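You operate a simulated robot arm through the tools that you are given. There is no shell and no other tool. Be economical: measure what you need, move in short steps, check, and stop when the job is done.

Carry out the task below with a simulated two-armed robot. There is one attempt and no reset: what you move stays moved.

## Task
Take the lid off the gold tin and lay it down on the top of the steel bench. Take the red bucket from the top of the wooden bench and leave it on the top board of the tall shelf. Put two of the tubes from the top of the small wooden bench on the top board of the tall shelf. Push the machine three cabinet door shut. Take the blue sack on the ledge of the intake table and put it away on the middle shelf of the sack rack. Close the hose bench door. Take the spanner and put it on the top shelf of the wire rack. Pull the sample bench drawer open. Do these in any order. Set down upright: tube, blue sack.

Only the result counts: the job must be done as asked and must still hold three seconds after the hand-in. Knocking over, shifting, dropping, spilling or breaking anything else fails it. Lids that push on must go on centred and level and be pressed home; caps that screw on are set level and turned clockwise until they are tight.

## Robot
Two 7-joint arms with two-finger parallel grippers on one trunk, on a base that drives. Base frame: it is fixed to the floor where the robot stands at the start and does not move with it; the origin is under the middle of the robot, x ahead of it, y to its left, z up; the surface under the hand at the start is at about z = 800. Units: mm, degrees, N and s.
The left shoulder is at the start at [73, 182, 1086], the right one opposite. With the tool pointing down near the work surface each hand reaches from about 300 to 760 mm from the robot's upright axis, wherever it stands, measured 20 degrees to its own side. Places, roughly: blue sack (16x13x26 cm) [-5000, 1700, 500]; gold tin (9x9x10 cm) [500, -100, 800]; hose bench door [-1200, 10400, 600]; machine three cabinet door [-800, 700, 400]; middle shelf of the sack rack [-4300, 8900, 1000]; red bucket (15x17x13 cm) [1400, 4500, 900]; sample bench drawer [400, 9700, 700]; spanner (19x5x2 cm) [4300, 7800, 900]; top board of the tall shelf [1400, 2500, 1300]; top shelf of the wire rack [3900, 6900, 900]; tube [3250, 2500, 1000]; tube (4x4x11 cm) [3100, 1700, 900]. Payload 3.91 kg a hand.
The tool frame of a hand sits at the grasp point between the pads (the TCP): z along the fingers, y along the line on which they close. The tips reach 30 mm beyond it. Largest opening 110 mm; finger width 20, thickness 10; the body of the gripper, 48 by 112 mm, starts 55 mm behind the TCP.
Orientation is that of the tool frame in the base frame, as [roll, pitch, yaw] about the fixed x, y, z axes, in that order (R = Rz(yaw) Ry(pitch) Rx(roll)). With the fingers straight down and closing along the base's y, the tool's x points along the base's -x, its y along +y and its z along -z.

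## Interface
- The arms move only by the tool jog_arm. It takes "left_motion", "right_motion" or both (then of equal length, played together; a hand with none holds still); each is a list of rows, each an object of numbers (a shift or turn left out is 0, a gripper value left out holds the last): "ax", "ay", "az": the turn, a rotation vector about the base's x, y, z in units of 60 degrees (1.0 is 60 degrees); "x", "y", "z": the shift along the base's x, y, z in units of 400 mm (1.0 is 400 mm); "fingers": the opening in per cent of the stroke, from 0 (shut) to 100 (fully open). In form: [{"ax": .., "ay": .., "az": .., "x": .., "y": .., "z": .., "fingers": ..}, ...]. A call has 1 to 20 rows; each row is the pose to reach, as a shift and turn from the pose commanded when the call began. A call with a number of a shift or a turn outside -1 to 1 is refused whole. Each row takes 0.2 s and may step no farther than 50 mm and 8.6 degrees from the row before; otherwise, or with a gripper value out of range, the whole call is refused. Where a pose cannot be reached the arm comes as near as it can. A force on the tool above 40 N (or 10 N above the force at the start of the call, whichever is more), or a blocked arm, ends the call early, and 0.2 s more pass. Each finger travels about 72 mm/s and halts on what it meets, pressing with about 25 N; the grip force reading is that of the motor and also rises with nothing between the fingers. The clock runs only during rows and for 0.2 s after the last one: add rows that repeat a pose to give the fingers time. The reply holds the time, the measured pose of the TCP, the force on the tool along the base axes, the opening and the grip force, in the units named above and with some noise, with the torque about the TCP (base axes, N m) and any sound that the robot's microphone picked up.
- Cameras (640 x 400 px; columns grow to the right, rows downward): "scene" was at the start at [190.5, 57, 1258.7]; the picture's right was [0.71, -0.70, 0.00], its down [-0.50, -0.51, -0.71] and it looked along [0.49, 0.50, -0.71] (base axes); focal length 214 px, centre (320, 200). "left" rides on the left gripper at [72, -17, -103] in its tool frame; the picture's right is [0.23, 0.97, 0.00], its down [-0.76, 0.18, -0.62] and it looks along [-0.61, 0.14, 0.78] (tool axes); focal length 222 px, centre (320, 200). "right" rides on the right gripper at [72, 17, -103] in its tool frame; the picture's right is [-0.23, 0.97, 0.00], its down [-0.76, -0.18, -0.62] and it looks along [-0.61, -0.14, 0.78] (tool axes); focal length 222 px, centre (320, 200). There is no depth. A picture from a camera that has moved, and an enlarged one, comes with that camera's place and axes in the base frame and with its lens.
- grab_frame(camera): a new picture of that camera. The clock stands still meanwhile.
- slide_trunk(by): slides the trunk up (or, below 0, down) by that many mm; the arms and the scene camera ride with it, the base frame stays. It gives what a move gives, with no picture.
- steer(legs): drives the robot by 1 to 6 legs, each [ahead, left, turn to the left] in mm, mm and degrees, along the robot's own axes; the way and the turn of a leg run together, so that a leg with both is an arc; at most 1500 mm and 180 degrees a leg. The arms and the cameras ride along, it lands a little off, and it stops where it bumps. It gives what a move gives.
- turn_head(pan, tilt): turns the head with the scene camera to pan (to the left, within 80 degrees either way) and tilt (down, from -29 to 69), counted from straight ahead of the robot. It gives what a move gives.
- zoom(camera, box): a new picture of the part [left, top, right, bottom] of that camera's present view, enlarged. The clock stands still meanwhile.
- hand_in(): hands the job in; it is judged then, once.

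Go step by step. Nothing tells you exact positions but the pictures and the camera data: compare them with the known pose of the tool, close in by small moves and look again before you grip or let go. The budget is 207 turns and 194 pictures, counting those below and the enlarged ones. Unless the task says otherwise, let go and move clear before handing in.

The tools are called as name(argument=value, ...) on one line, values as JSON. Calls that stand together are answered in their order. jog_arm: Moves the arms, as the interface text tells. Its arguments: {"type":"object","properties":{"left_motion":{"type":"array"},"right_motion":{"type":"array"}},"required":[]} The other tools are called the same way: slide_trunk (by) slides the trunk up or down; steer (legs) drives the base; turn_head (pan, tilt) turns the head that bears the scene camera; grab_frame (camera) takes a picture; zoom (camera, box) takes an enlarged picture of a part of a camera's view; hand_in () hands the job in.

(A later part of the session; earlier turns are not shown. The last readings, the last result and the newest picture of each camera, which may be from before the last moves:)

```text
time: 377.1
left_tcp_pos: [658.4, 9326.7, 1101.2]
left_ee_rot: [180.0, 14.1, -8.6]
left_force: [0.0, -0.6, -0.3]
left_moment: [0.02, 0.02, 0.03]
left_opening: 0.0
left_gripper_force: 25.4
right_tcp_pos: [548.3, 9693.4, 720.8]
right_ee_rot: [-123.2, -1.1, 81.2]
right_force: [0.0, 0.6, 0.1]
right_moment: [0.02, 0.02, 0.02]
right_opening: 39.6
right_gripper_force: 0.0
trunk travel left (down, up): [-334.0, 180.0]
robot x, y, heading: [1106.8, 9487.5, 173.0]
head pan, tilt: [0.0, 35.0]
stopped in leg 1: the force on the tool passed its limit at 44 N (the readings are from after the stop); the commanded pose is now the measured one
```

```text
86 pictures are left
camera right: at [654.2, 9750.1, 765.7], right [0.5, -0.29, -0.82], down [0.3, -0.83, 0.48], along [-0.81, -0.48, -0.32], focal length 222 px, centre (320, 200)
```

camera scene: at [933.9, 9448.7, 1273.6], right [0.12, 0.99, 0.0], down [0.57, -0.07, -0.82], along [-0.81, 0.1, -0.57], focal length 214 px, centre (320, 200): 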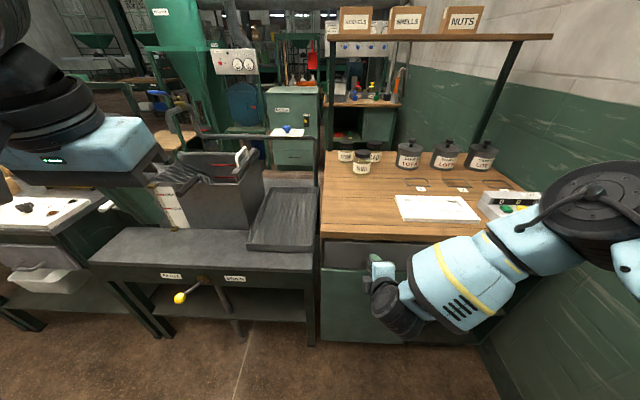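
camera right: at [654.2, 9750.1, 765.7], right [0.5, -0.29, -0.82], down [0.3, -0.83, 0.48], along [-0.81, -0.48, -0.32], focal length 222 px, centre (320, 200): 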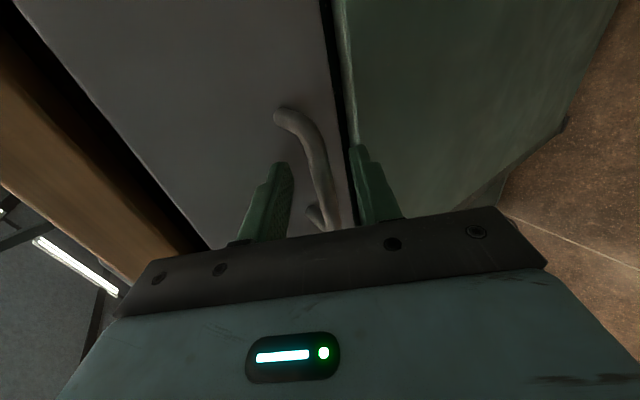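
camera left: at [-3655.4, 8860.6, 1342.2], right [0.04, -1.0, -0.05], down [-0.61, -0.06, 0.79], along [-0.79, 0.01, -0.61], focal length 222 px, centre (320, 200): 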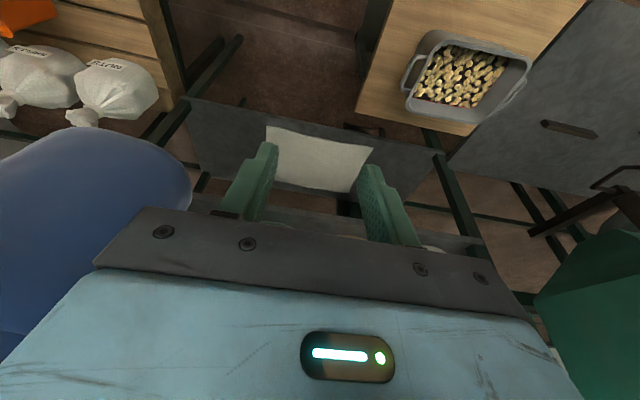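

The bar is between the pads. I close the gripper.

jog_arm(right_motion=[{"fingers": 10}, {"fingers": 0}, {"fingers": 0}, {"fingers": 0}])

grab_frame(camera="right")

```text
time: 378.1
left_tcp_pos: [657.9, 9325.3, 1101.5]
left_ee_rot: [-180.0, 14.1, -8.6]
left_force: [0.0, -0.2, 0.4]
left_moment: [0.03, -0.01, 0.03]
left_opening: 0.0
left_gripper_force: 25.2
right_tcp_pos: [549.3, 9692.7, 721.1]
right_ee_rot: [-123.5, -1.1, 81.1]
right_force: [4.6, -2.1, -10.4]
right_moment: [-0.81, 0.0, -0.5]
right_opening: 11.8
right_gripper_force: 45.0
trunk travel left (down, up): [-334.0, 180.0]
robot x, y, heading: [1108.5, 9490.0, 173.2]
head pan, tilt: [0.0, 35.0]
```

```text
85 pictures are left
camera right: at [654.9, 9750.0, 764.7], right [0.5, -0.29, -0.82], down [0.3, -0.83, 0.48], along [-0.81, -0.48, -0.32], focal length 222 px, centre (320, 200)
```

right: 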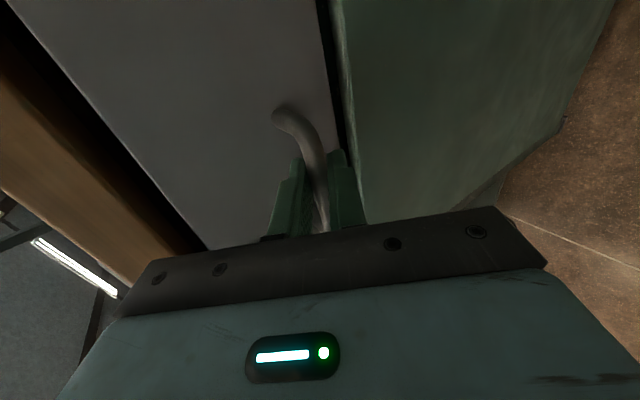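

Gripped. I pull by driving the base backward.

steer(legs=[[-80, 0, 0]])

grab_frame(camera="scene")

```text
time: 379.1
left_tcp_pos: [735.8, 9314.8, 1101.5]
left_ee_rot: [-179.9, 14.0, -8.5]
left_force: [0.3, -0.2, 0.0]
left_moment: [0.01, -0.03, 0.02]
left_opening: 0.1
left_gripper_force: 24.8
right_tcp_pos: [626.0, 9680.6, 721.0]
right_ee_rot: [-123.5, -1.0, 81.6]
right_force: [-2.8, -17.5, -21.0]
right_moment: [-1.25, 0.15, 0.28]
right_opening: 12.0
right_gripper_force: 45.2
trunk travel left (down, up): [-334.0, 180.0]
robot x, y, heading: [1188.4, 9480.6, 173.2]
head pan, tilt: [0.0, 35.0]
```

```text
84 pictures are left
camera scene: at [965.9, 9506.6, 1257.1], right [0.12, 0.99, 0.0], down [0.57, -0.07, -0.82], along [-0.81, 0.1, -0.57], focal length 214 px, centre (320, 200)
```

scene: 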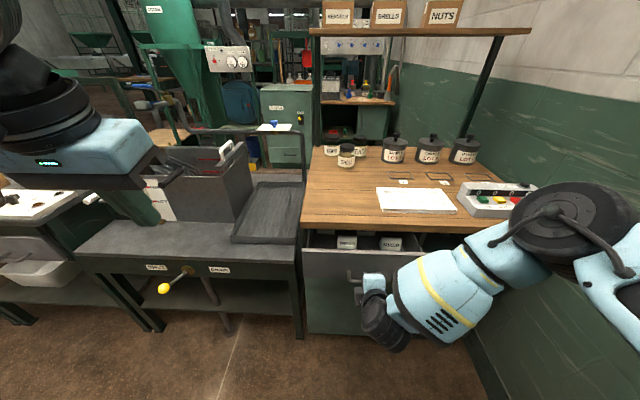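

The drawer is opening. I pull it further.

steer(legs=[[-150, 12, 0]])

grab_frame(camera="scene")

```text
time: 380.5
left_tcp_pos: [886.0, 9288.2, 1103.3]
left_ee_rot: [179.9, 14.1, -8.5]
left_force: [0.1, -0.7, 0.1]
left_moment: [0.01, 0.02, -0.01]
left_opening: 0.0
left_gripper_force: 25.1
right_tcp_pos: [775.2, 9656.2, 720.3]
right_ee_rot: [-123.5, -1.0, 81.2]
right_force: [3.6, 26.8, -4.1]
right_moment: [-0.36, 0.05, -1.1]
right_opening: 11.8
right_gripper_force: 44.9
trunk travel left (down, up): [-334.0, 180.0]
robot x, y, heading: [1338.8, 9446.9, 173.0]
head pan, tilt: [0.0, 35.0]
```

```text
83 pictures are left
camera scene: at [1116.1, 9480.0, 1257.5], right [0.12, 0.99, 0.0], down [0.57, -0.07, -0.82], along [-0.81, 0.1, -0.57], focal length 214 px, centre (320, 200)
```

scene: 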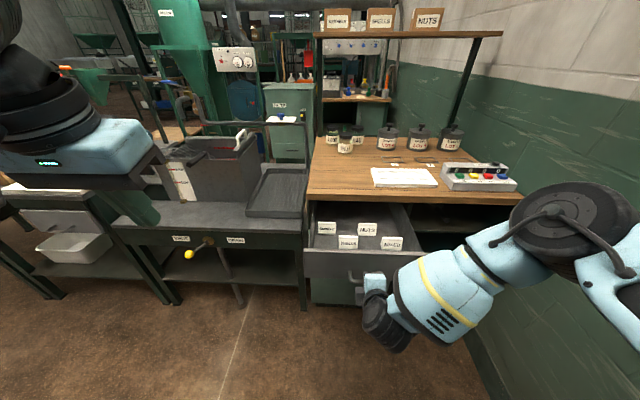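

I pull another 80 mm to be surely open.

steer(legs=[[-80, 2, 0]])

grab_frame(camera="scene")

```text
time: 381.6
left_tcp_pos: [964.3, 9273.4, 1102.4]
left_ee_rot: [-180.0, 14.1, -8.4]
left_force: [0.1, 0.5, 0.3]
left_moment: [-0.03, 0.02, 0.01]
left_opening: 0.0
left_gripper_force: 24.8
right_tcp_pos: [855.5, 9642.5, 721.7]
right_ee_rot: [-123.5, -1.1, 81.3]
right_force: [-0.9, -2.8, -5.9]
right_moment: [-0.85, 0.26, -0.39]
right_opening: 11.6
right_gripper_force: 44.9
trunk travel left (down, up): [-334.0, 180.0]
robot x, y, heading: [1416.2, 9439.5, 173.4]
head pan, tilt: [0.0, 35.0]
```

```text
82 pictures are left
camera scene: at [1195.3, 9466.0, 1257.4], right [0.12, 0.99, 0.0], down [0.57, -0.07, -0.82], along [-0.81, 0.1, -0.57], focal length 214 px, centre (320, 200)
```

scene: 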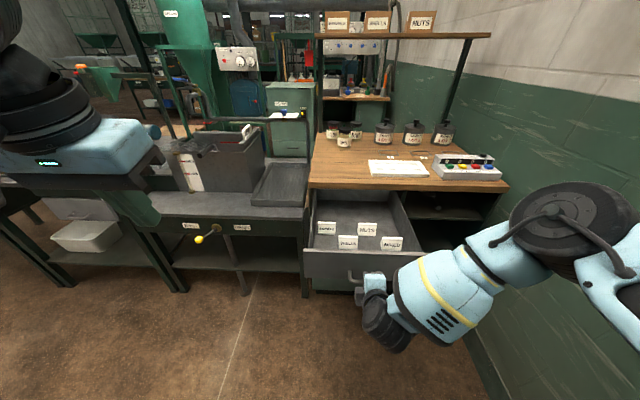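

Still sliding freely; one more short pull.

steer(legs=[[-60, 1, 0]])

```text
time: 382.5
left_tcp_pos: [995.9, 9270.4, 1102.4]
left_ee_rot: [-179.9, 14.0, -8.4]
left_force: [0.0, 1.0, -0.5]
left_moment: [0.01, 0.01, 0.02]
left_opening: 0.0
left_gripper_force: 24.9
right_tcp_pos: [875.1, 9642.4, 731.1]
right_ee_rot: [-121.4, -0.7, 80.5]
right_force: [0.3, 0.5, -0.6]
right_moment: [-0.77, 0.01, -0.07]
right_opening: 11.5
right_gripper_force: 45.0
trunk travel left (down, up): [-334.0, 180.0]
robot x, y, heading: [1449.5, 9435.5, 173.1]
head pan, tilt: [0.0, 35.0]
stopped in leg 1: the force on the tool passed its limit at 53 N (the readings are from after the stop); the commanded pose is now the measured one
```

The drawer reached its stop — fully open. I release and withdraw along the tool axis.

jog_arm(right_motion=[{"fingers": 30}, {"fingers": 55}, {"fingers": 55}, {"x": 0.05, "z": 0.03}, {"x": 0.12, "z": 0.075}, {"x": 0.2, "z": 0.12}])

steer(legs=[[-250, 0, 0]])

grab_frame(camera="scene")

```text
time: 383.9
left_tcp_pos: [996.1, 9269.9, 1100.7]
left_ee_rot: [180.0, 13.9, -8.3]
left_force: [-0.3, -0.4, -0.4]
left_moment: [0.0, -0.03, -0.01]
left_opening: 0.1
left_gripper_force: 24.6
right_tcp_pos: [954.4, 9643.3, 780.5]
right_ee_rot: [-121.4, -0.9, 80.4]
right_force: [0.3, -0.3, -0.4]
right_moment: [0.03, -0.01, -0.01]
right_opening: 60.5
right_gripper_force: 0.0
trunk travel left (down, up): [-334.0, 180.0]
robot x, y, heading: [1449.9, 9437.1, 173.1]
head pan, tilt: [0.0, 35.0]
```

```text
time: 385.7
left_tcp_pos: [1239.9, 9241.0, 1100.6]
left_ee_rot: [180.0, 14.1, -8.5]
left_force: [1.0, 0.3, 0.7]
left_moment: [-0.01, -0.02, 0.0]
left_opening: 0.1
left_gripper_force: 25.0
right_tcp_pos: [1200.1, 9612.8, 780.7]
right_ee_rot: [-121.4, -0.8, 80.4]
right_force: [0.0, 0.2, -0.1]
right_moment: [-0.01, 0.01, 0.01]
right_opening: 60.4
right_gripper_force: 0.1
trunk travel left (down, up): [-334.0, 180.0]
robot x, y, heading: [1690.0, 9407.7, 173.0]
head pan, tilt: [0.0, 35.0]
```

```text
81 pictures are left
camera scene: at [1471.6, 9432.7, 1257.5], right [0.12, 0.99, 0.0], down [0.57, -0.07, -0.82], along [-0.81, 0.1, -0.57], focal length 214 px, centre (320, 200)
```

scene: 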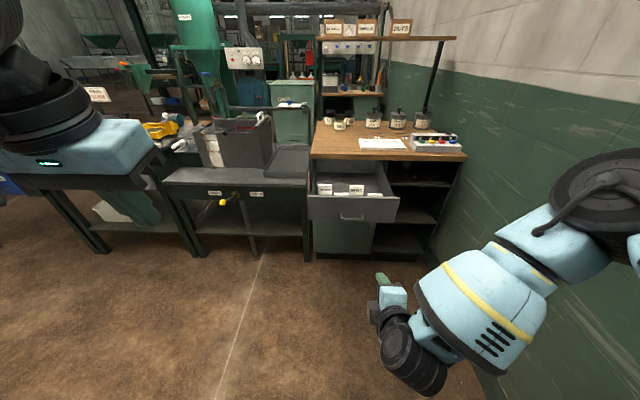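

The drawer stays open. I restore the right hand to tool-down in two stages.

jog_arm(right_motion=[{"ax": -0.055, "ay": -0.099, "az": -0.075, "z": 0.05}, {"ax": -0.111, "ay": -0.199, "az": -0.151, "z": 0.1}, {"ax": -0.166, "ay": -0.298, "az": -0.227, "z": 0.15}, {"ax": -0.222, "ay": -0.397, "az": -0.302, "z": 0.2}, {"ax": -0.277, "ay": -0.497, "az": -0.378, "z": 0.25}, {"ax": -0.333, "ay": -0.596, "az": -0.453, "z": 0.3}, {"ax": -0.388, "ay": -0.695, "az": -0.529, "z": 0.36}, {"ax": -0.444, "ay": -0.795, "az": -0.604, "z": 0.42}, {"ax": -0.499, "ay": -0.894, "az": -0.68, "z": 0.5}])

jog_arm(right_motion=[{"az": -0.12, "z": 0.06}, {"az": -0.24, "z": 0.12}, {"az": -0.36, "z": 0.2}, {"az": -0.48, "z": 0.28, "y": 0.02}, {"az": -0.6, "z": 0.3, "y": 0.04}, {"az": -0.72, "z": 0.3, "y": 0.05}])

steer(legs=[[0, 0, -180]])

turn_head(pan=-20, tilt=18)

grab_frame(camera="scene")

```text
time: 387.7
left_tcp_pos: [1239.2, 9241.2, 1100.7]
left_ee_rot: [179.9, 14.0, -8.5]
left_force: [0.0, 0.0, -0.9]
left_moment: [0.0, 0.01, 0.02]
left_opening: 0.0
left_gripper_force: 25.0
right_tcp_pos: [1200.1, 9613.7, 978.5]
right_ee_rot: [178.5, -3.0, 37.6]
right_force: [-0.5, 0.1, -0.3]
right_moment: [0.01, 0.01, 0.0]
right_opening: 60.7
right_gripper_force: 0.1
trunk travel left (down, up): [-334.0, 180.0]
robot x, y, heading: [1691.4, 9406.2, 173.0]
head pan, tilt: [0.0, 35.0]
```

```text
time: 389.1
left_tcp_pos: [1240.4, 9241.7, 1101.1]
left_ee_rot: [180.0, 14.1, -8.5]
left_force: [-0.3, 0.0, 0.3]
left_moment: [0.01, 0.02, 0.01]
left_opening: 0.0
left_gripper_force: 24.9
right_tcp_pos: [1199.0, 9634.4, 1100.7]
right_ee_rot: [178.7, -3.0, -5.6]
right_force: [0.5, 0.5, 0.0]
right_moment: [0.01, 0.03, 0.03]
right_opening: 60.5
right_gripper_force: 0.1
trunk travel left (down, up): [-334.0, 180.0]
robot x, y, heading: [1694.1, 9405.9, 173.2]
head pan, tilt: [0.0, 35.0]
```

```text
time: 396.8
left_tcp_pos: [2137.1, 9589.4, 1101.6]
left_ee_rot: [180.0, 14.1, 173.7]
left_force: [0.2, -0.6, -0.1]
left_moment: [0.01, 0.02, 0.03]
left_opening: 0.0
left_gripper_force: 25.2
right_tcp_pos: [2194.5, 9198.0, 1099.1]
right_ee_rot: [178.6, -2.9, 176.6]
right_force: [0.2, 0.3, 0.1]
right_moment: [-0.01, 0.04, 0.01]
right_opening: 60.4
right_gripper_force: 0.1
trunk travel left (down, up): [-334.0, 180.0]
robot x, y, heading: [1692.8, 9404.5, -4.6]
head pan, tilt: [0.0, 35.0]
```

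```text
time: 397.6
left_tcp_pos: [2138.0, 9588.9, 1100.5]
left_ee_rot: [180.0, 14.0, 173.7]
left_force: [0.2, 0.2, 0.2]
left_moment: [-0.02, -0.03, -0.01]
left_opening: 0.1
left_gripper_force: 25.2
right_tcp_pos: [2195.2, 9199.1, 1100.8]
right_ee_rot: [178.5, -3.0, 176.6]
right_force: [1.0, 0.3, -0.2]
right_moment: [0.01, -0.02, 0.02]
right_opening: 60.6
right_gripper_force: 0.0
trunk travel left (down, up): [-334.0, 180.0]
robot x, y, heading: [1691.4, 9404.8, -4.9]
head pan, tilt: [-20.0, 18.0]
```

```text
80 pictures are left
camera scene: at [1914.5, 9355.6, 1284.5], right [-0.42, -0.91, 0.0], down [-0.28, 0.13, -0.95], along [0.86, -0.4, -0.31], focal length 214 px, centre (320, 200)
```

scene: 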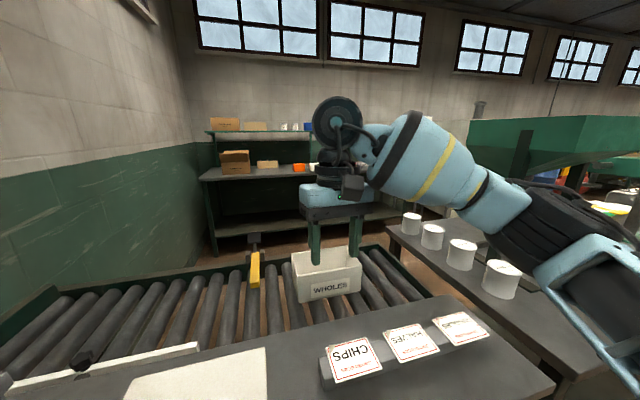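

The packing tables block the way east here; I go back south and then east.

steer(legs=[[0, 0, -93], [1500, 0, 0], [1450, 0, 0], [0, 0, 105]])

turn_head(pan=0, tilt=18)

grab_frame(camera="scene")

```text
time: 420.2
left_tcp_pos: [1717.2, 6751.4, 1100.3]
left_ee_rot: [180.0, 14.1, -175.3]
left_force: [-0.3, 0.7, 0.1]
left_moment: [0.02, 0.01, -0.02]
left_opening: 0.0
left_gripper_force: 24.8
right_tcp_pos: [1848.3, 6376.6, 1101.4]
right_ee_rot: [178.6, -3.0, -172.5]
right_force: [0.5, 0.0, -0.1]
right_moment: [-0.04, -0.01, -0.01]
right_opening: 60.2
right_gripper_force: 0.0
trunk travel left (down, up): [-334.0, 180.0]
robot x, y, heading: [1314.8, 6484.3, 6.5]
head pan, tilt: [-20.0, 18.0]
```

```text
time: 421.0
left_tcp_pos: [1718.3, 6749.3, 1100.8]
left_ee_rot: [180.0, 14.0, -175.4]
left_force: [-1.0, 0.8, 0.0]
left_moment: [-0.02, 0.0, 0.03]
left_opening: 0.0
left_gripper_force: 24.8
right_tcp_pos: [1847.9, 6377.2, 1099.3]
right_ee_rot: [178.6, -2.9, -172.4]
right_force: [-0.6, 0.5, 0.8]
right_moment: [-0.02, 0.02, 0.02]
right_opening: 60.5
right_gripper_force: 0.1
trunk travel left (down, up): [-334.0, 180.0]
robot x, y, heading: [1314.7, 6487.1, 6.6]
head pan, tilt: [0.0, 18.0]
```

```text
79 pictures are left
camera scene: at [1545.7, 6510.0, 1284.5], right [0.11, -0.99, 0.0], down [-0.31, -0.03, -0.95], along [0.95, 0.1, -0.31], focal length 214 px, centre (320, 200)
```

scene: 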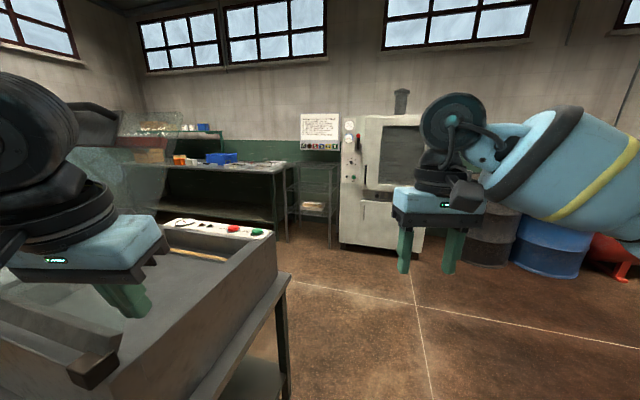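

I see the wire rack beside the oven and the bench with blue boxes left of it. I zoom there.

zoom(camera="scene", box=[150, 100, 370, 260])

```text
2.50 times, centred on (260, 180) of scene
camera zoom: at [1545.7, 6510.0, 1284.5], right [0.11, -0.99, 0.0], down [-0.31, -0.03, -0.95], along [0.95, 0.1, -0.31], focal length 536 px, centre (470, 250)
```

zoom: 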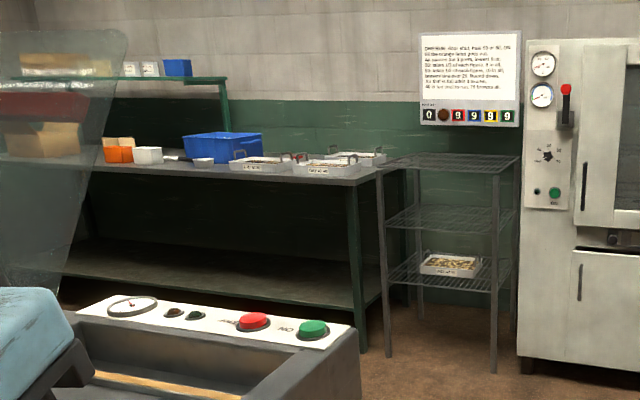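

I'll drive past the near table, then strafe north along the bench to face the spanner's place.

steer(legs=[[0, 0, -6.6], [0, -250, 0], [1500, 0, 0], [200, 0, 0], [0, 0, -10], [0, 1400, 0]])

turn_head(pan=0, tilt=25)

grab_frame(camera="scene")

```text
time: 432.6
left_tcp_pos: [3437.5, 6444.8, 1100.1]
left_ee_rot: [179.9, 14.0, 178.0]
left_force: [0.8, 0.7, 0.3]
left_moment: [-0.02, 0.01, -0.01]
left_opening: 0.0
left_gripper_force: 25.0
right_tcp_pos: [3519.7, 6058.8, 1099.1]
right_ee_rot: [179.0, -3.7, -179.0]
right_force: [1.7, -0.1, 0.5]
right_moment: [-0.02, 0.02, 0.0]
right_opening: 60.5
right_gripper_force: 0.0
trunk travel left (down, up): [-334.0, 180.0]
robot x, y, heading: [3004.6, 6230.0, 0.1]
head pan, tilt: [0.0, 18.0]
stopped in leg 4: the force on the tool passed its limit at 110 N (the readings are from after the stop); the commanded pose is now the measured one
```

```text
time: 433.3
left_tcp_pos: [3436.9, 6445.7, 1100.7]
left_ee_rot: [179.9, 13.9, 178.1]
left_force: [0.6, 0.5, 0.2]
left_moment: [0.0, 0.01, 0.05]
left_opening: 0.0
left_gripper_force: 24.4
right_tcp_pos: [3518.3, 6059.1, 1099.5]
right_ee_rot: [179.0, -3.8, -178.8]
right_force: [-0.1, 0.2, -0.6]
right_moment: [-0.01, -0.02, 0.01]
right_opening: 60.6
right_gripper_force: 0.1
trunk travel left (down, up): [-334.0, 180.0]
robot x, y, heading: [3002.7, 6227.6, -0.3]
head pan, tilt: [0.0, 25.0]
```

```text
77 pictures are left
camera scene: at [3236.3, 6226.6, 1273.2], right [-0.01, -1.0, 0.0], down [-0.42, 0.0, -0.91], along [0.91, -0.01, -0.42], focal length 214 px, centre (320, 200)
```

scene: 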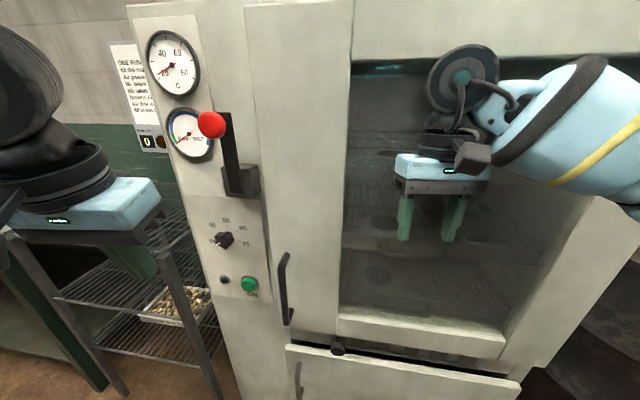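

The right hand touched the oven front; I back off and then strafe north along the bench.

steer(legs=[[-170, 0, 0], [0, 0, -9.5], [0, 1450, 0]])

grab_frame(camera="scene")

```text
time: 447.7
left_tcp_pos: [3547.1, 7780.8, 1100.9]
left_ee_rot: [179.9, 13.9, 168.4]
left_force: [-0.2, 0.9, 0.2]
left_moment: [0.0, 0.01, -0.01]
left_opening: 0.0
left_gripper_force: 24.7
right_tcp_pos: [3561.1, 7386.6, 1100.2]
right_ee_rot: [179.0, -3.7, 171.4]
right_force: [-0.4, -0.4, -0.4]
right_moment: [-0.01, -0.02, 0.01]
right_opening: 60.5
right_gripper_force: 0.1
trunk travel left (down, up): [-334.0, 180.0]
robot x, y, heading: [3086.2, 7641.4, -10.0]
head pan, tilt: [0.0, 25.0]
```

```text
76 pictures are left
camera scene: at [3311.9, 7599.7, 1273.2], right [-0.18, -0.98, 0.0], down [-0.42, 0.07, -0.91], along [0.89, -0.16, -0.42], focal length 214 px, centre (320, 200)
```

scene: 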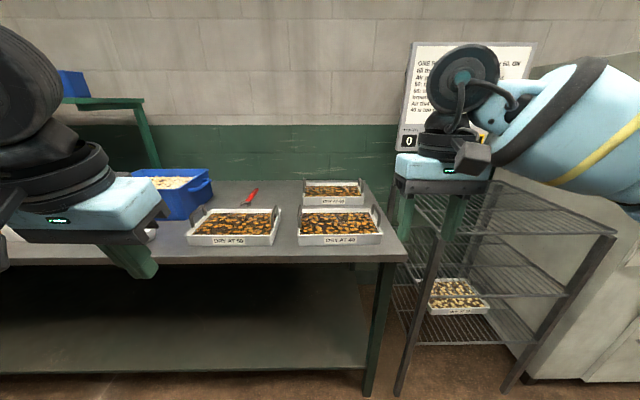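

There's a red-handled tool behind the trays; I zoom to check it's the spanner.

zoom(camera="scene", box=[160, 150, 400, 270])

```text
2.67 times, centred on (280, 210) of scene
camera zoom: at [3311.9, 7599.7, 1273.2], right [-0.18, -0.98, 0.0], down [-0.42, 0.07, -0.91], along [0.89, -0.16, -0.42], focal length 572 px, centre (427, 173)
```

zoom: 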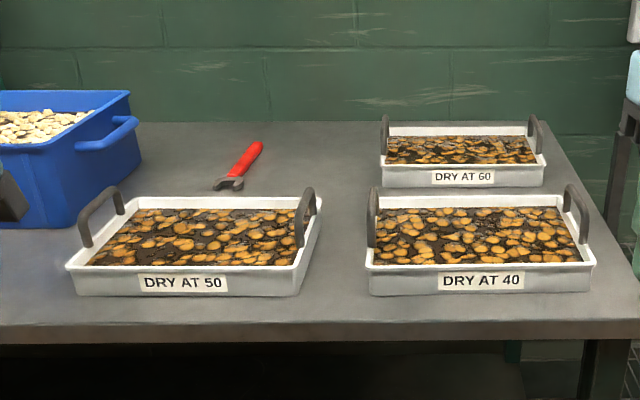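

The spanner lies at about [4300, 7763, 850] behind the "DRY AT 50" tray, pointing away from me. I'll move so the right hand can reach over the tray with a forward tilt.

steer(legs=[[0, 480, 0], [340, 0, 0]])

turn_head(pan=-10, tilt=35)

grab_frame(camera="scene")

grab_frame(camera="right")

```text
time: 454.3
left_tcp_pos: [3970.4, 8180.7, 1101.4]
left_ee_rot: [-180.0, 13.9, 167.9]
left_force: [-0.4, -0.6, 0.7]
left_moment: [-0.02, 0.0, -0.03]
left_opening: 0.2
left_gripper_force: 25.2
right_tcp_pos: [3981.1, 7787.1, 1100.4]
right_ee_rot: [179.0, -3.8, 171.0]
right_force: [0.5, 0.0, -1.0]
right_moment: [-0.02, -0.01, 0.02]
right_opening: 60.5
right_gripper_force: 0.0
trunk travel left (down, up): [-334.0, 180.0]
robot x, y, heading: [3502.4, 8043.6, -10.7]
head pan, tilt: [0.0, 25.0]
```

```text
time: 455.0
left_tcp_pos: [3968.5, 8181.1, 1100.4]
left_ee_rot: [180.0, 13.9, 167.8]
left_force: [0.2, 0.3, 0.3]
left_moment: [0.01, -0.03, 0.02]
left_opening: 0.0
left_gripper_force: 25.2
right_tcp_pos: [3980.7, 7788.7, 1101.6]
right_ee_rot: [179.0, -3.6, 171.0]
right_force: [-0.3, -0.2, -0.3]
right_moment: [0.01, 0.0, -0.02]
right_opening: 60.4
right_gripper_force: 0.0
trunk travel left (down, up): [-334.0, 180.0]
robot x, y, heading: [3505.6, 8046.2, -10.4]
head pan, tilt: [-10.0, 35.0]
```

```text
74 pictures are left
camera scene: at [3725.2, 7988.6, 1257.5], right [-0.35, -0.94, 0.0], down [-0.54, 0.2, -0.82], along [0.77, -0.29, -0.57], focal length 214 px, centre (320, 200)
```

scene: 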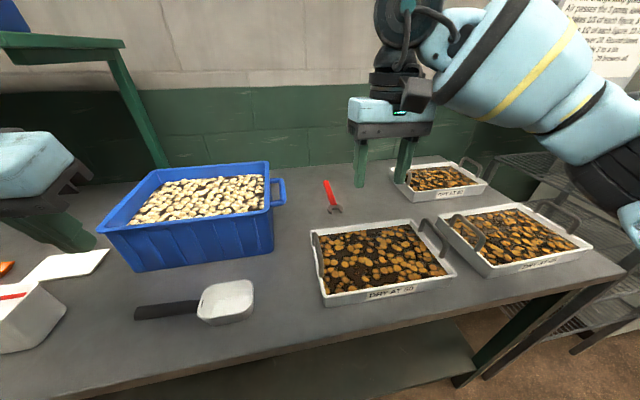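

```text
73 pictures are left
camera right: at [3918.0, 7812.4, 1208.0], right [0.38, 0.93, 0.0], down [0.76, -0.31, 0.57], along [0.53, -0.21, -0.82], focal length 222 px, centre (320, 200)
```

right: 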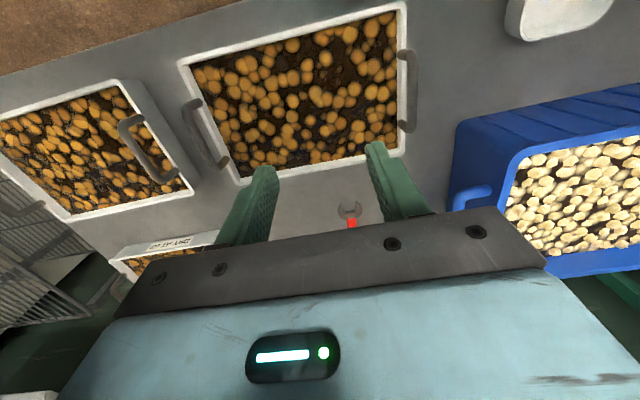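

Triangulated: the spanner runs from [4160, 7778] to [4317, 7746] at z about 880. I bring the right hand over it with a 40° forward tilt.

jog_arm(right_motion=[{"x": 0.11, "y": -0.01, "ax": -0.02, "ay": -0.11}, {"x": 0.22, "y": -0.02, "ax": -0.04, "ay": -0.22}, {"x": 0.33, "y": -0.03, "z": -0.04, "ax": -0.06, "ay": -0.34}, {"x": 0.43, "y": -0.04, "z": -0.09, "ax": -0.085, "ay": -0.46}, {"x": 0.53, "y": -0.055, "z": -0.15, "ax": -0.11, "ay": -0.58}, {"x": 0.62, "y": -0.065, "z": -0.22, "ax": -0.125, "ay": -0.68}, {"x": 0.67, "y": -0.07, "z": -0.29, "ax": -0.132, "ay": -0.721}])

grab_frame(camera="right")

grab_frame(camera="scene")

```text
time: 456.6
left_tcp_pos: [3969.4, 8181.0, 1100.1]
left_ee_rot: [-179.9, 13.9, 167.8]
left_force: [-0.4, 0.3, 0.1]
left_moment: [0.01, 0.03, 0.02]
left_opening: 0.0
left_gripper_force: 24.5
right_tcp_pos: [4248.9, 7758.1, 984.1]
right_ee_rot: [-179.7, 40.3, 171.5]
right_force: [-0.2, 0.2, -0.7]
right_moment: [0.06, -0.01, 0.0]
right_opening: 60.2
right_gripper_force: 0.1
trunk travel left (down, up): [-334.0, 180.0]
robot x, y, heading: [3506.4, 8044.5, -10.6]
head pan, tilt: [-10.0, 35.0]
```

```text
72 pictures are left
camera right: at [4130.2, 7794.3, 1015.4], right [0.32, 0.94, 0.14], down [0.15, -0.2, 0.97], along [0.94, -0.29, -0.2], focal length 222 px, centre (320, 200)
```

right: 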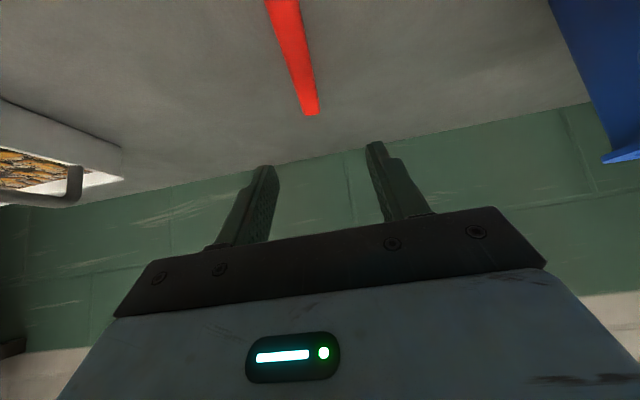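

```text
71 pictures are left
camera scene: at [3725.7, 7988.5, 1257.3], right [-0.35, -0.94, 0.0], down [-0.54, 0.2, -0.82], along [0.77, -0.29, -0.57], focal length 214 px, centre (320, 200)
```

scene: 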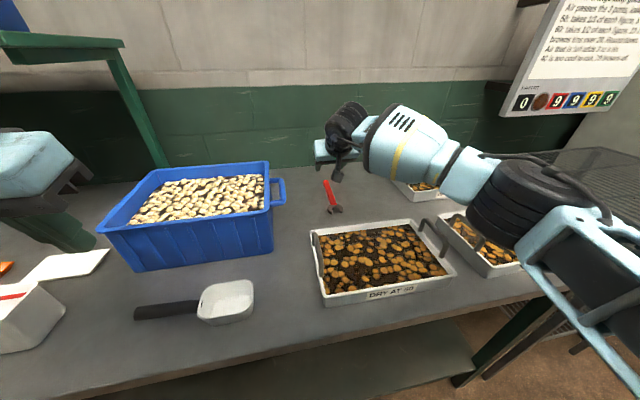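

The handle is under the fingers. I descend, shifting slightly right.

jog_arm(right_motion=[{"y": -0.005, "z": -0.05}, {"y": -0.01, "z": -0.1}, {"y": -0.012, "z": -0.15}, {"y": -0.012, "z": -0.19}])

grab_frame(camera="right")

zoom(camera="scene", box=[280, 120, 440, 240])

```text
time: 457.6
left_tcp_pos: [3969.4, 8181.5, 1099.6]
left_ee_rot: [-180.0, 14.0, 167.8]
left_force: [0.5, 0.1, -0.4]
left_moment: [0.01, -0.02, 0.01]
left_opening: 0.2
left_gripper_force: 25.1
right_tcp_pos: [4249.6, 7754.1, 907.6]
right_ee_rot: [-179.7, 40.3, 171.4]
right_force: [-0.9, 0.3, -0.5]
right_moment: [-0.02, 0.01, -0.01]
right_opening: 60.4
right_gripper_force: 0.1
trunk travel left (down, up): [-334.0, 180.0]
robot x, y, heading: [3505.6, 8043.5, -10.9]
head pan, tilt: [-10.0, 35.0]
```

```text
70 pictures are left
camera right: at [4130.8, 7789.5, 939.4], right [0.32, 0.94, 0.14], down [0.15, -0.2, 0.97], along [0.94, -0.29, -0.2], focal length 222 px, centre (320, 200)
```

right: 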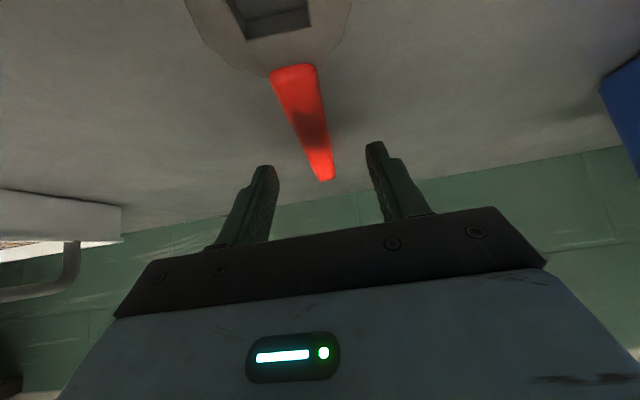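

```text
3.33 times, centred on (360, 180) of scene
camera zoom: at [3725.4, 7988.5, 1257.4], right [-0.35, -0.94, 0.0], down [-0.54, 0.2, -0.82], along [0.77, -0.29, -0.57], focal length 715 px, centre (187, 267)
```

zoom: 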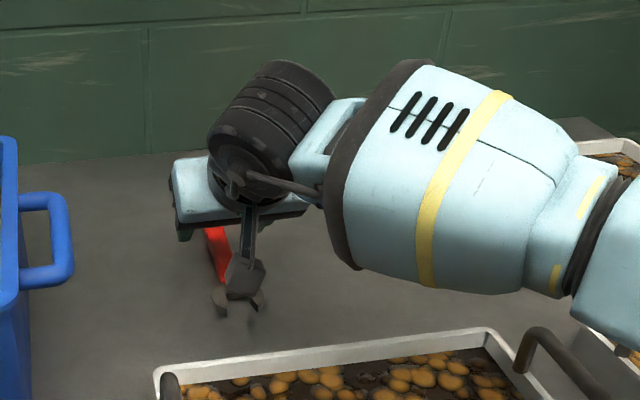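

The handle lies between the finger lines, top at z about 878. I lower a little more and close.

jog_arm(right_motion=[{"z": -0.015}, {"z": -0.03}, {"z": -0.03, "fingers": 25}, {"z": -0.03, "fingers": 0}, {"z": -0.03, "fingers": 0}, {"z": -0.03, "fingers": 0}])

grab_frame(camera="right")

```text
time: 459.0
left_tcp_pos: [3970.3, 8182.5, 1100.8]
left_ee_rot: [-180.0, 13.9, 167.8]
left_force: [0.3, -0.2, 0.4]
left_moment: [0.01, 0.03, 0.01]
left_opening: 0.2
left_gripper_force: 24.8
right_tcp_pos: [4248.7, 7755.0, 896.4]
right_ee_rot: [-179.7, 40.3, 171.4]
right_force: [0.1, -0.8, 0.0]
right_moment: [-0.03, -0.1, -0.05]
right_opening: 19.7
right_gripper_force: 24.5
trunk travel left (down, up): [-334.0, 180.0]
robot x, y, heading: [3510.1, 8044.7, -10.7]
head pan, tilt: [-10.0, 35.0]
```

```text
68 pictures are left
camera right: at [4130.6, 7790.1, 928.0], right [0.32, 0.94, 0.14], down [0.15, -0.2, 0.97], along [0.94, -0.29, -0.2], focal length 222 px, centre (320, 200)
```

right: 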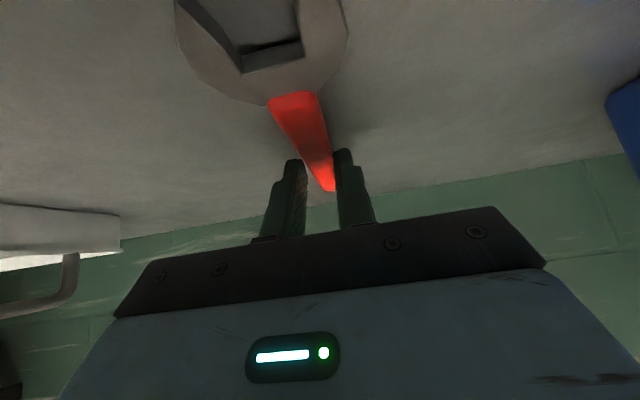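

Gripped at 19.7 mm. I lift it straight up and look.

jog_arm(right_motion=[{"z": 0.03}, {"z": 0.08}, {"z": 0.18}, {"z": 0.28}, {"z": 0.38}, {"z": 0.45}])

grab_frame(camera="right")

```text
time: 460.4
left_tcp_pos: [3969.2, 8182.6, 1100.8]
left_ee_rot: [180.0, 13.9, 167.8]
left_force: [0.7, -0.3, -0.3]
left_moment: [0.03, -0.05, 0.02]
left_opening: 0.0
left_gripper_force: 24.8
right_tcp_pos: [4248.0, 7755.0, 1077.8]
right_ee_rot: [-179.8, 40.3, 171.4]
right_force: [0.5, 0.8, -2.1]
right_moment: [-0.01, 0.0, -0.04]
right_opening: 19.3
right_gripper_force: 24.6
trunk travel left (down, up): [-334.0, 180.0]
robot x, y, heading: [3506.4, 8047.1, -10.4]
head pan, tilt: [-10.0, 35.0]
```

```text
67 pictures are left
camera right: at [4130.0, 7790.4, 1108.9], right [0.32, 0.94, 0.14], down [0.15, -0.2, 0.97], along [0.94, -0.29, -0.2], focal length 222 px, centre (320, 200)
```

right: 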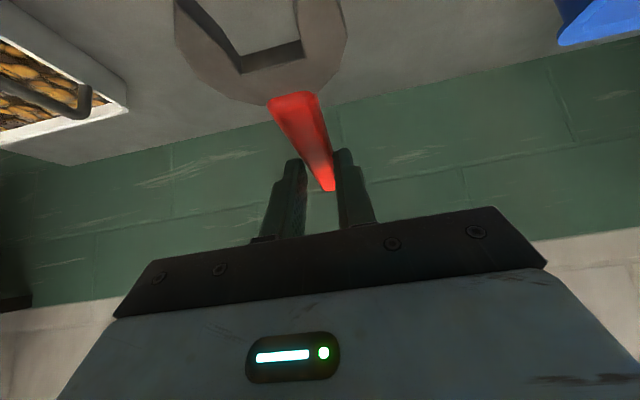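

The spanner is held level. I back away, strafe south to the wire rack and look.

steer(legs=[[-260, 0, 0], [0, -905, 0]])

turn_head(pan=-15, tilt=35)

grab_frame(camera="scene")

grab_frame(camera="right")

```text
time: 470.1
left_tcp_pos: [3549.0, 7351.4, 1100.7]
left_ee_rot: [-179.9, 13.9, 168.6]
left_force: [0.1, 0.4, -0.1]
left_moment: [-0.01, -0.02, -0.02]
left_opening: 0.0
left_gripper_force: 25.3
right_tcp_pos: [3834.9, 6928.6, 1076.8]
right_ee_rot: [-179.7, 40.3, 172.1]
right_force: [-0.2, -1.2, -2.3]
right_moment: [0.03, 0.03, 0.0]
right_opening: 19.2
right_gripper_force: 25.5
trunk travel left (down, up): [-334.0, 180.0]
robot x, y, heading: [3088.4, 7209.2, -9.7]
head pan, tilt: [-10.0, 35.0]
```

```text
time: 470.8
left_tcp_pos: [3548.7, 7352.5, 1101.1]
left_ee_rot: [-180.0, 13.9, 168.6]
left_force: [0.3, -0.6, 0.0]
left_moment: [0.0, 0.04, 0.01]
left_opening: 0.0
left_gripper_force: 24.9
right_tcp_pos: [3832.8, 6929.9, 1077.7]
right_ee_rot: [-179.6, 40.3, 172.2]
right_force: [0.5, -0.5, -1.5]
right_moment: [0.02, 0.01, -0.03]
right_opening: 19.5
right_gripper_force: 25.1
trunk travel left (down, up): [-334.0, 180.0]
robot x, y, heading: [3088.8, 7211.3, -10.0]
head pan, tilt: [-15.0, 35.0]
```

```text
66 pictures are left
camera scene: at [3304.3, 7148.4, 1257.4], right [-0.42, -0.91, 0.0], down [-0.52, 0.24, -0.82], along [0.74, -0.34, -0.57], focal length 214 px, centre (320, 200)
```

scene: 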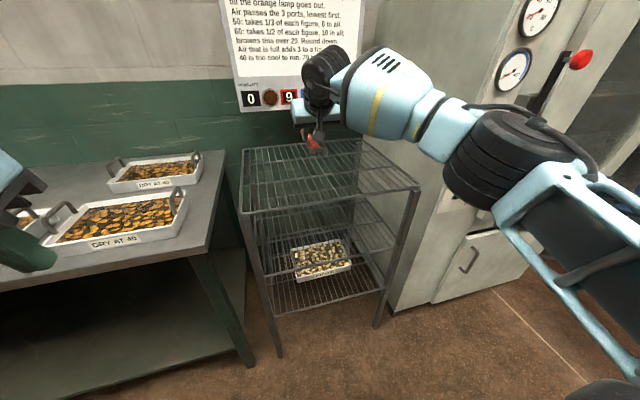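

```text
65 pictures are left
camera right: at [3714.8, 6963.1, 1108.3], right [0.31, 0.94, 0.14], down [0.15, -0.2, 0.97], along [0.94, -0.28, -0.2], focal length 222 px, centre (320, 200)
```

right: 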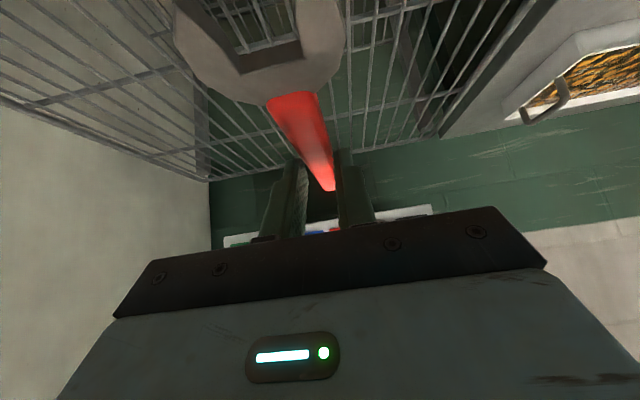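

The rack's top is empty, spanning x 3750–4200, y 6560–7140 at z about 900. I centre the spanner over it and lower part way.

steer(legs=[[117, -50, 0]])

jog_arm(right_motion=[{"z": -0.08}, {"z": -0.16}, {"z": -0.24}, {"z": -0.3}])

grab_frame(camera="scene")

grab_frame(camera="right")

```text
time: 472.0
left_tcp_pos: [3653.5, 7282.6, 1100.4]
left_ee_rot: [-180.0, 13.8, 168.5]
left_force: [-0.1, 0.1, -0.6]
left_moment: [0.02, 0.0, 0.01]
left_opening: 0.2
left_gripper_force: 25.3
right_tcp_pos: [3937.9, 6860.1, 1077.1]
right_ee_rot: [-179.7, 40.3, 172.2]
right_force: [0.2, -0.1, -1.7]
right_moment: [0.01, 0.0, 0.03]
right_opening: 19.7
right_gripper_force: 25.0
trunk travel left (down, up): [-334.0, 180.0]
robot x, y, heading: [3192.9, 7141.6, -9.6]
head pan, tilt: [-15.0, 35.0]
```

```text
time: 473.0
left_tcp_pos: [3653.0, 7281.8, 1101.8]
left_ee_rot: [-180.0, 13.9, 168.5]
left_force: [-0.3, -0.3, -0.6]
left_moment: [-0.02, 0.01, -0.01]
left_opening: 0.0
left_gripper_force: 25.0
right_tcp_pos: [3938.8, 6858.0, 957.7]
right_ee_rot: [-179.7, 40.3, 172.2]
right_force: [-0.3, -0.1, -1.3]
right_moment: [0.01, 0.05, -0.03]
right_opening: 19.4
right_gripper_force: 25.0
trunk travel left (down, up): [-334.0, 180.0]
robot x, y, heading: [3197.6, 7141.5, -9.7]
head pan, tilt: [-15.0, 35.0]
```

```text
64 pictures are left
camera scene: at [3408.8, 7079.1, 1257.3], right [-0.42, -0.91, 0.0], down [-0.52, 0.24, -0.82], along [0.74, -0.35, -0.57], focal length 214 px, centre (320, 200)
```

scene: 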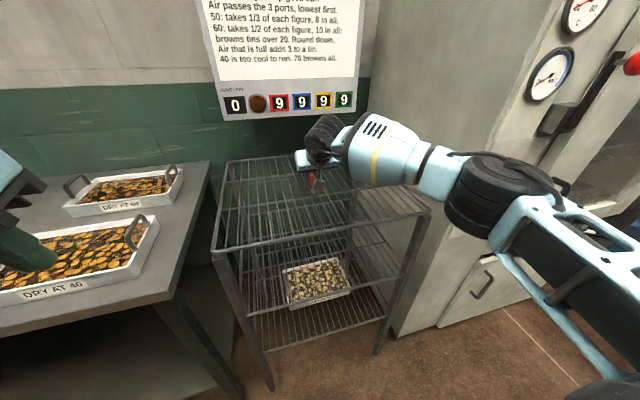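

```text
63 pictures are left
camera right: at [3819.5, 6892.5, 989.0], right [0.31, 0.94, 0.14], down [0.15, -0.2, 0.97], along [0.94, -0.28, -0.2], focal length 222 px, centre (320, 200)
```

right: 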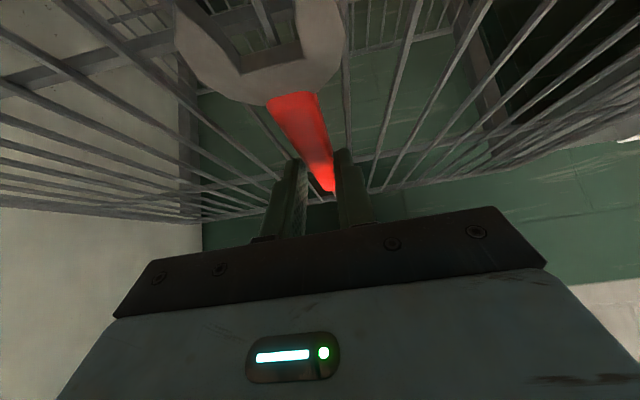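

I lower gently to contact.

jog_arm(right_motion=[{"z": -0.02}, {"z": -0.035}, {"z": -0.045}, {"z": -0.055}, {"z": -0.065}, {"z": -0.075}, {"z": -0.085}, {"z": -0.095}, {"z": -0.105}, {"z": -0.115}])

grab_frame(camera="right")

```text
time: 474.0
left_tcp_pos: [3653.2, 7282.0, 1100.6]
left_ee_rot: [-179.9, 13.8, 168.5]
left_force: [0.8, 0.6, 0.4]
left_moment: [-0.03, 0.01, 0.02]
left_opening: 0.0
left_gripper_force: 24.8
right_tcp_pos: [3939.9, 6859.4, 948.6]
right_ee_rot: [180.0, 41.5, 172.0]
right_force: [-2.5, 0.0, 12.9]
right_moment: [0.07, 0.12, -0.04]
right_opening: 19.8
right_gripper_force: 24.7
trunk travel left (down, up): [-334.0, 180.0]
robot x, y, heading: [3193.6, 7141.6, -10.0]
head pan, tilt: [-15.0, 35.0]
stopped in row 4 (right hand): the force on the tool passed its limit at 42 N (the readings are from after the stop); the commanded pose is now the measured one
```

```text
62 pictures are left
camera right: at [3820.7, 6893.0, 978.1], right [0.3, 0.94, 0.15], down [0.13, -0.2, 0.97], along [0.94, -0.28, -0.18], focal length 222 px, centre (320, 200)
```

right: 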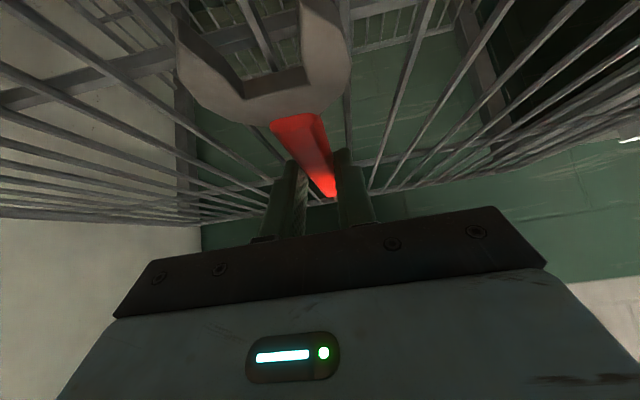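

Contact made. I release and withdraw upward.

jog_arm(right_motion=[{"fingers": 25}, {"fingers": 45}, {"fingers": 45}, {"z": 0.05}, {"z": 0.12}, {"z": 0.22}, {"z": 0.32}])

grab_frame(camera="right")

zoom(camera="scene", box=[190, 110, 450, 290])

```text
time: 475.6
left_tcp_pos: [3652.4, 7282.8, 1100.5]
left_ee_rot: [-180.0, 14.0, 168.5]
left_force: [-1.0, -0.3, -0.4]
left_moment: [-0.01, -0.01, -0.01]
left_opening: 0.1
left_gripper_force: 24.4
right_tcp_pos: [3941.1, 6860.5, 1074.4]
right_ee_rot: [-179.9, 41.2, 172.1]
right_force: [-0.4, -0.5, -0.4]
right_moment: [0.0, -0.01, 0.02]
right_opening: 49.4
right_gripper_force: 0.0
trunk travel left (down, up): [-334.0, 180.0]
robot x, y, heading: [3196.7, 7137.8, -9.9]
head pan, tilt: [-15.0, 35.0]
```

```text
61 pictures are left
camera right: at [3821.6, 6894.1, 1104.1], right [0.31, 0.94, 0.15], down [0.14, -0.2, 0.97], along [0.94, -0.28, -0.19], focal length 222 px, centre (320, 200)
```

right: 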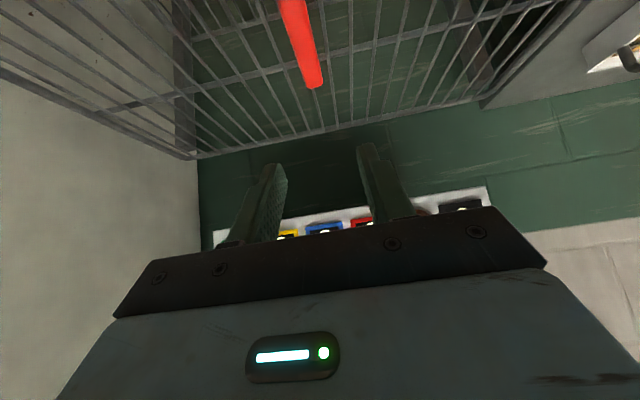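

```text
2.22 times, centred on (320, 200) of scene
camera zoom: at [3407.8, 7079.7, 1257.5], right [-0.42, -0.91, 0.0], down [-0.52, 0.24, -0.82], along [0.74, -0.35, -0.57], focal length 477 px, centre (320, 200)
```

zoom: 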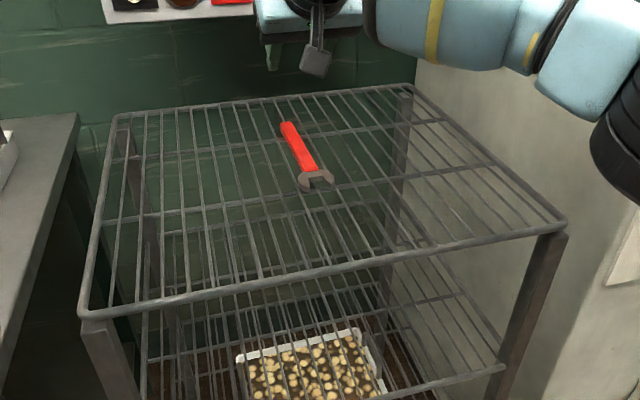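

The spanner lies on the top shelf. I back off, untilt the right arm, and head for the red bucket.

steer(legs=[[-350, 0, 0]])

jog_arm(right_motion=[{"ax": 0.02, "ay": 0.11, "x": -0.1, "y": 0.018}, {"ax": 0.04, "ay": 0.22, "x": -0.2, "y": 0.036}, {"ax": 0.06, "ay": 0.33, "x": -0.3, "y": 0.054}, {"ax": 0.08, "ay": 0.45, "x": -0.4, "y": 0.072}, {"ax": 0.1, "ay": 0.57, "x": -0.5, "y": 0.09}, {"ax": 0.115, "ay": 0.65, "x": -0.6, "y": 0.105}, {"ax": 0.12, "ay": 0.68, "x": -0.69, "y": 0.12}])

steer(legs=[[0, 0, -110]])

turn_head(pan=-5, tilt=18)

grab_frame(camera="scene")

```text
time: 477.9
left_tcp_pos: [3306.3, 7341.6, 1101.3]
left_ee_rot: [-180.0, 13.9, 168.2]
left_force: [-0.4, 0.0, 0.4]
left_moment: [-0.02, -0.01, 0.02]
left_opening: 0.0
left_gripper_force: 25.2
right_tcp_pos: [3591.1, 6917.3, 1073.1]
right_ee_rot: [180.0, 41.2, 171.7]
right_force: [0.0, -0.6, -0.5]
right_moment: [0.01, 0.01, -0.01]
right_opening: 49.5
right_gripper_force: 0.2
trunk travel left (down, up): [-334.0, 180.0]
robot x, y, heading: [2840.4, 7204.7, -10.4]
head pan, tilt: [-15.0, 35.0]
```

```text
time: 479.5
left_tcp_pos: [3305.5, 7342.4, 1101.8]
left_ee_rot: [180.0, 13.9, 168.1]
left_force: [0.2, -0.5, -0.2]
left_moment: [0.03, -0.03, -0.02]
left_opening: 0.1
left_gripper_force: 24.9
right_tcp_pos: [3314.1, 6966.2, 1075.5]
right_ee_rot: [179.1, -0.1, 171.3]
right_force: [-0.7, -0.3, -0.3]
right_moment: [0.01, 0.01, -0.02]
right_opening: 49.5
right_gripper_force: 0.0
trunk travel left (down, up): [-334.0, 180.0]
robot x, y, heading: [2847.4, 7203.9, -10.4]
head pan, tilt: [-15.0, 35.0]
```

```text
time: 484.5
left_tcp_pos: [2808.9, 6722.3, 1100.7]
left_ee_rot: [-180.0, 13.8, 57.3]
left_force: [-0.8, -0.5, -0.5]
left_moment: [-0.01, -0.06, 0.04]
left_opening: 0.0
left_gripper_force: 25.5
right_tcp_pos: [2455.1, 6847.8, 1074.6]
right_ee_rot: [178.9, -0.1, 60.3]
right_force: [-0.1, -0.4, -0.2]
right_moment: [-0.04, -0.02, -0.01]
right_opening: 49.4
right_gripper_force: 0.1
trunk travel left (down, up): [-334.0, 180.0]
robot x, y, heading: [2842.0, 7201.0, -120.9]
head pan, tilt: [-15.0, 35.0]
```

```text
time: 485.3
left_tcp_pos: [2809.3, 6724.4, 1100.0]
left_ee_rot: [180.0, 13.9, 57.3]
left_force: [-0.7, 0.6, 0.6]
left_moment: [-0.02, 0.02, 0.02]
left_opening: 0.1
left_gripper_force: 24.9
right_tcp_pos: [2454.4, 6848.0, 1074.8]
right_ee_rot: [179.0, -0.1, 60.4]
right_force: [0.5, 0.4, -0.2]
right_moment: [0.0, 0.03, 0.02]
right_opening: 49.6
right_gripper_force: 0.1
trunk travel left (down, up): [-334.0, 180.0]
robot x, y, heading: [2844.9, 7202.7, -121.4]
head pan, tilt: [-5.0, 18.0]
```

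```text
59 pictures are left
camera scene: at [2720.2, 7010.6, 1284.5], right [-0.81, 0.59, 0.0], down [0.18, 0.25, -0.95], along [-0.56, -0.77, -0.31], focal length 214 px, centre (320, 200)
```

scene: 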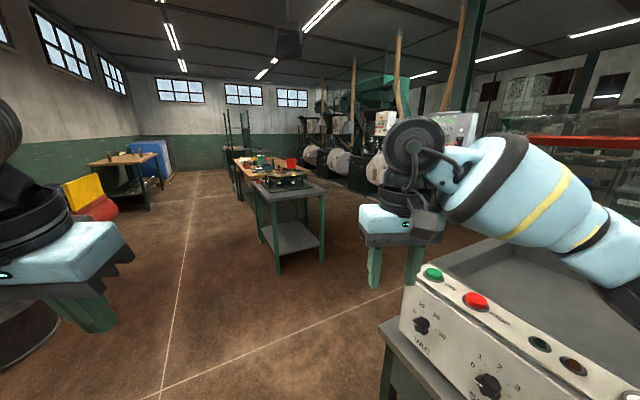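

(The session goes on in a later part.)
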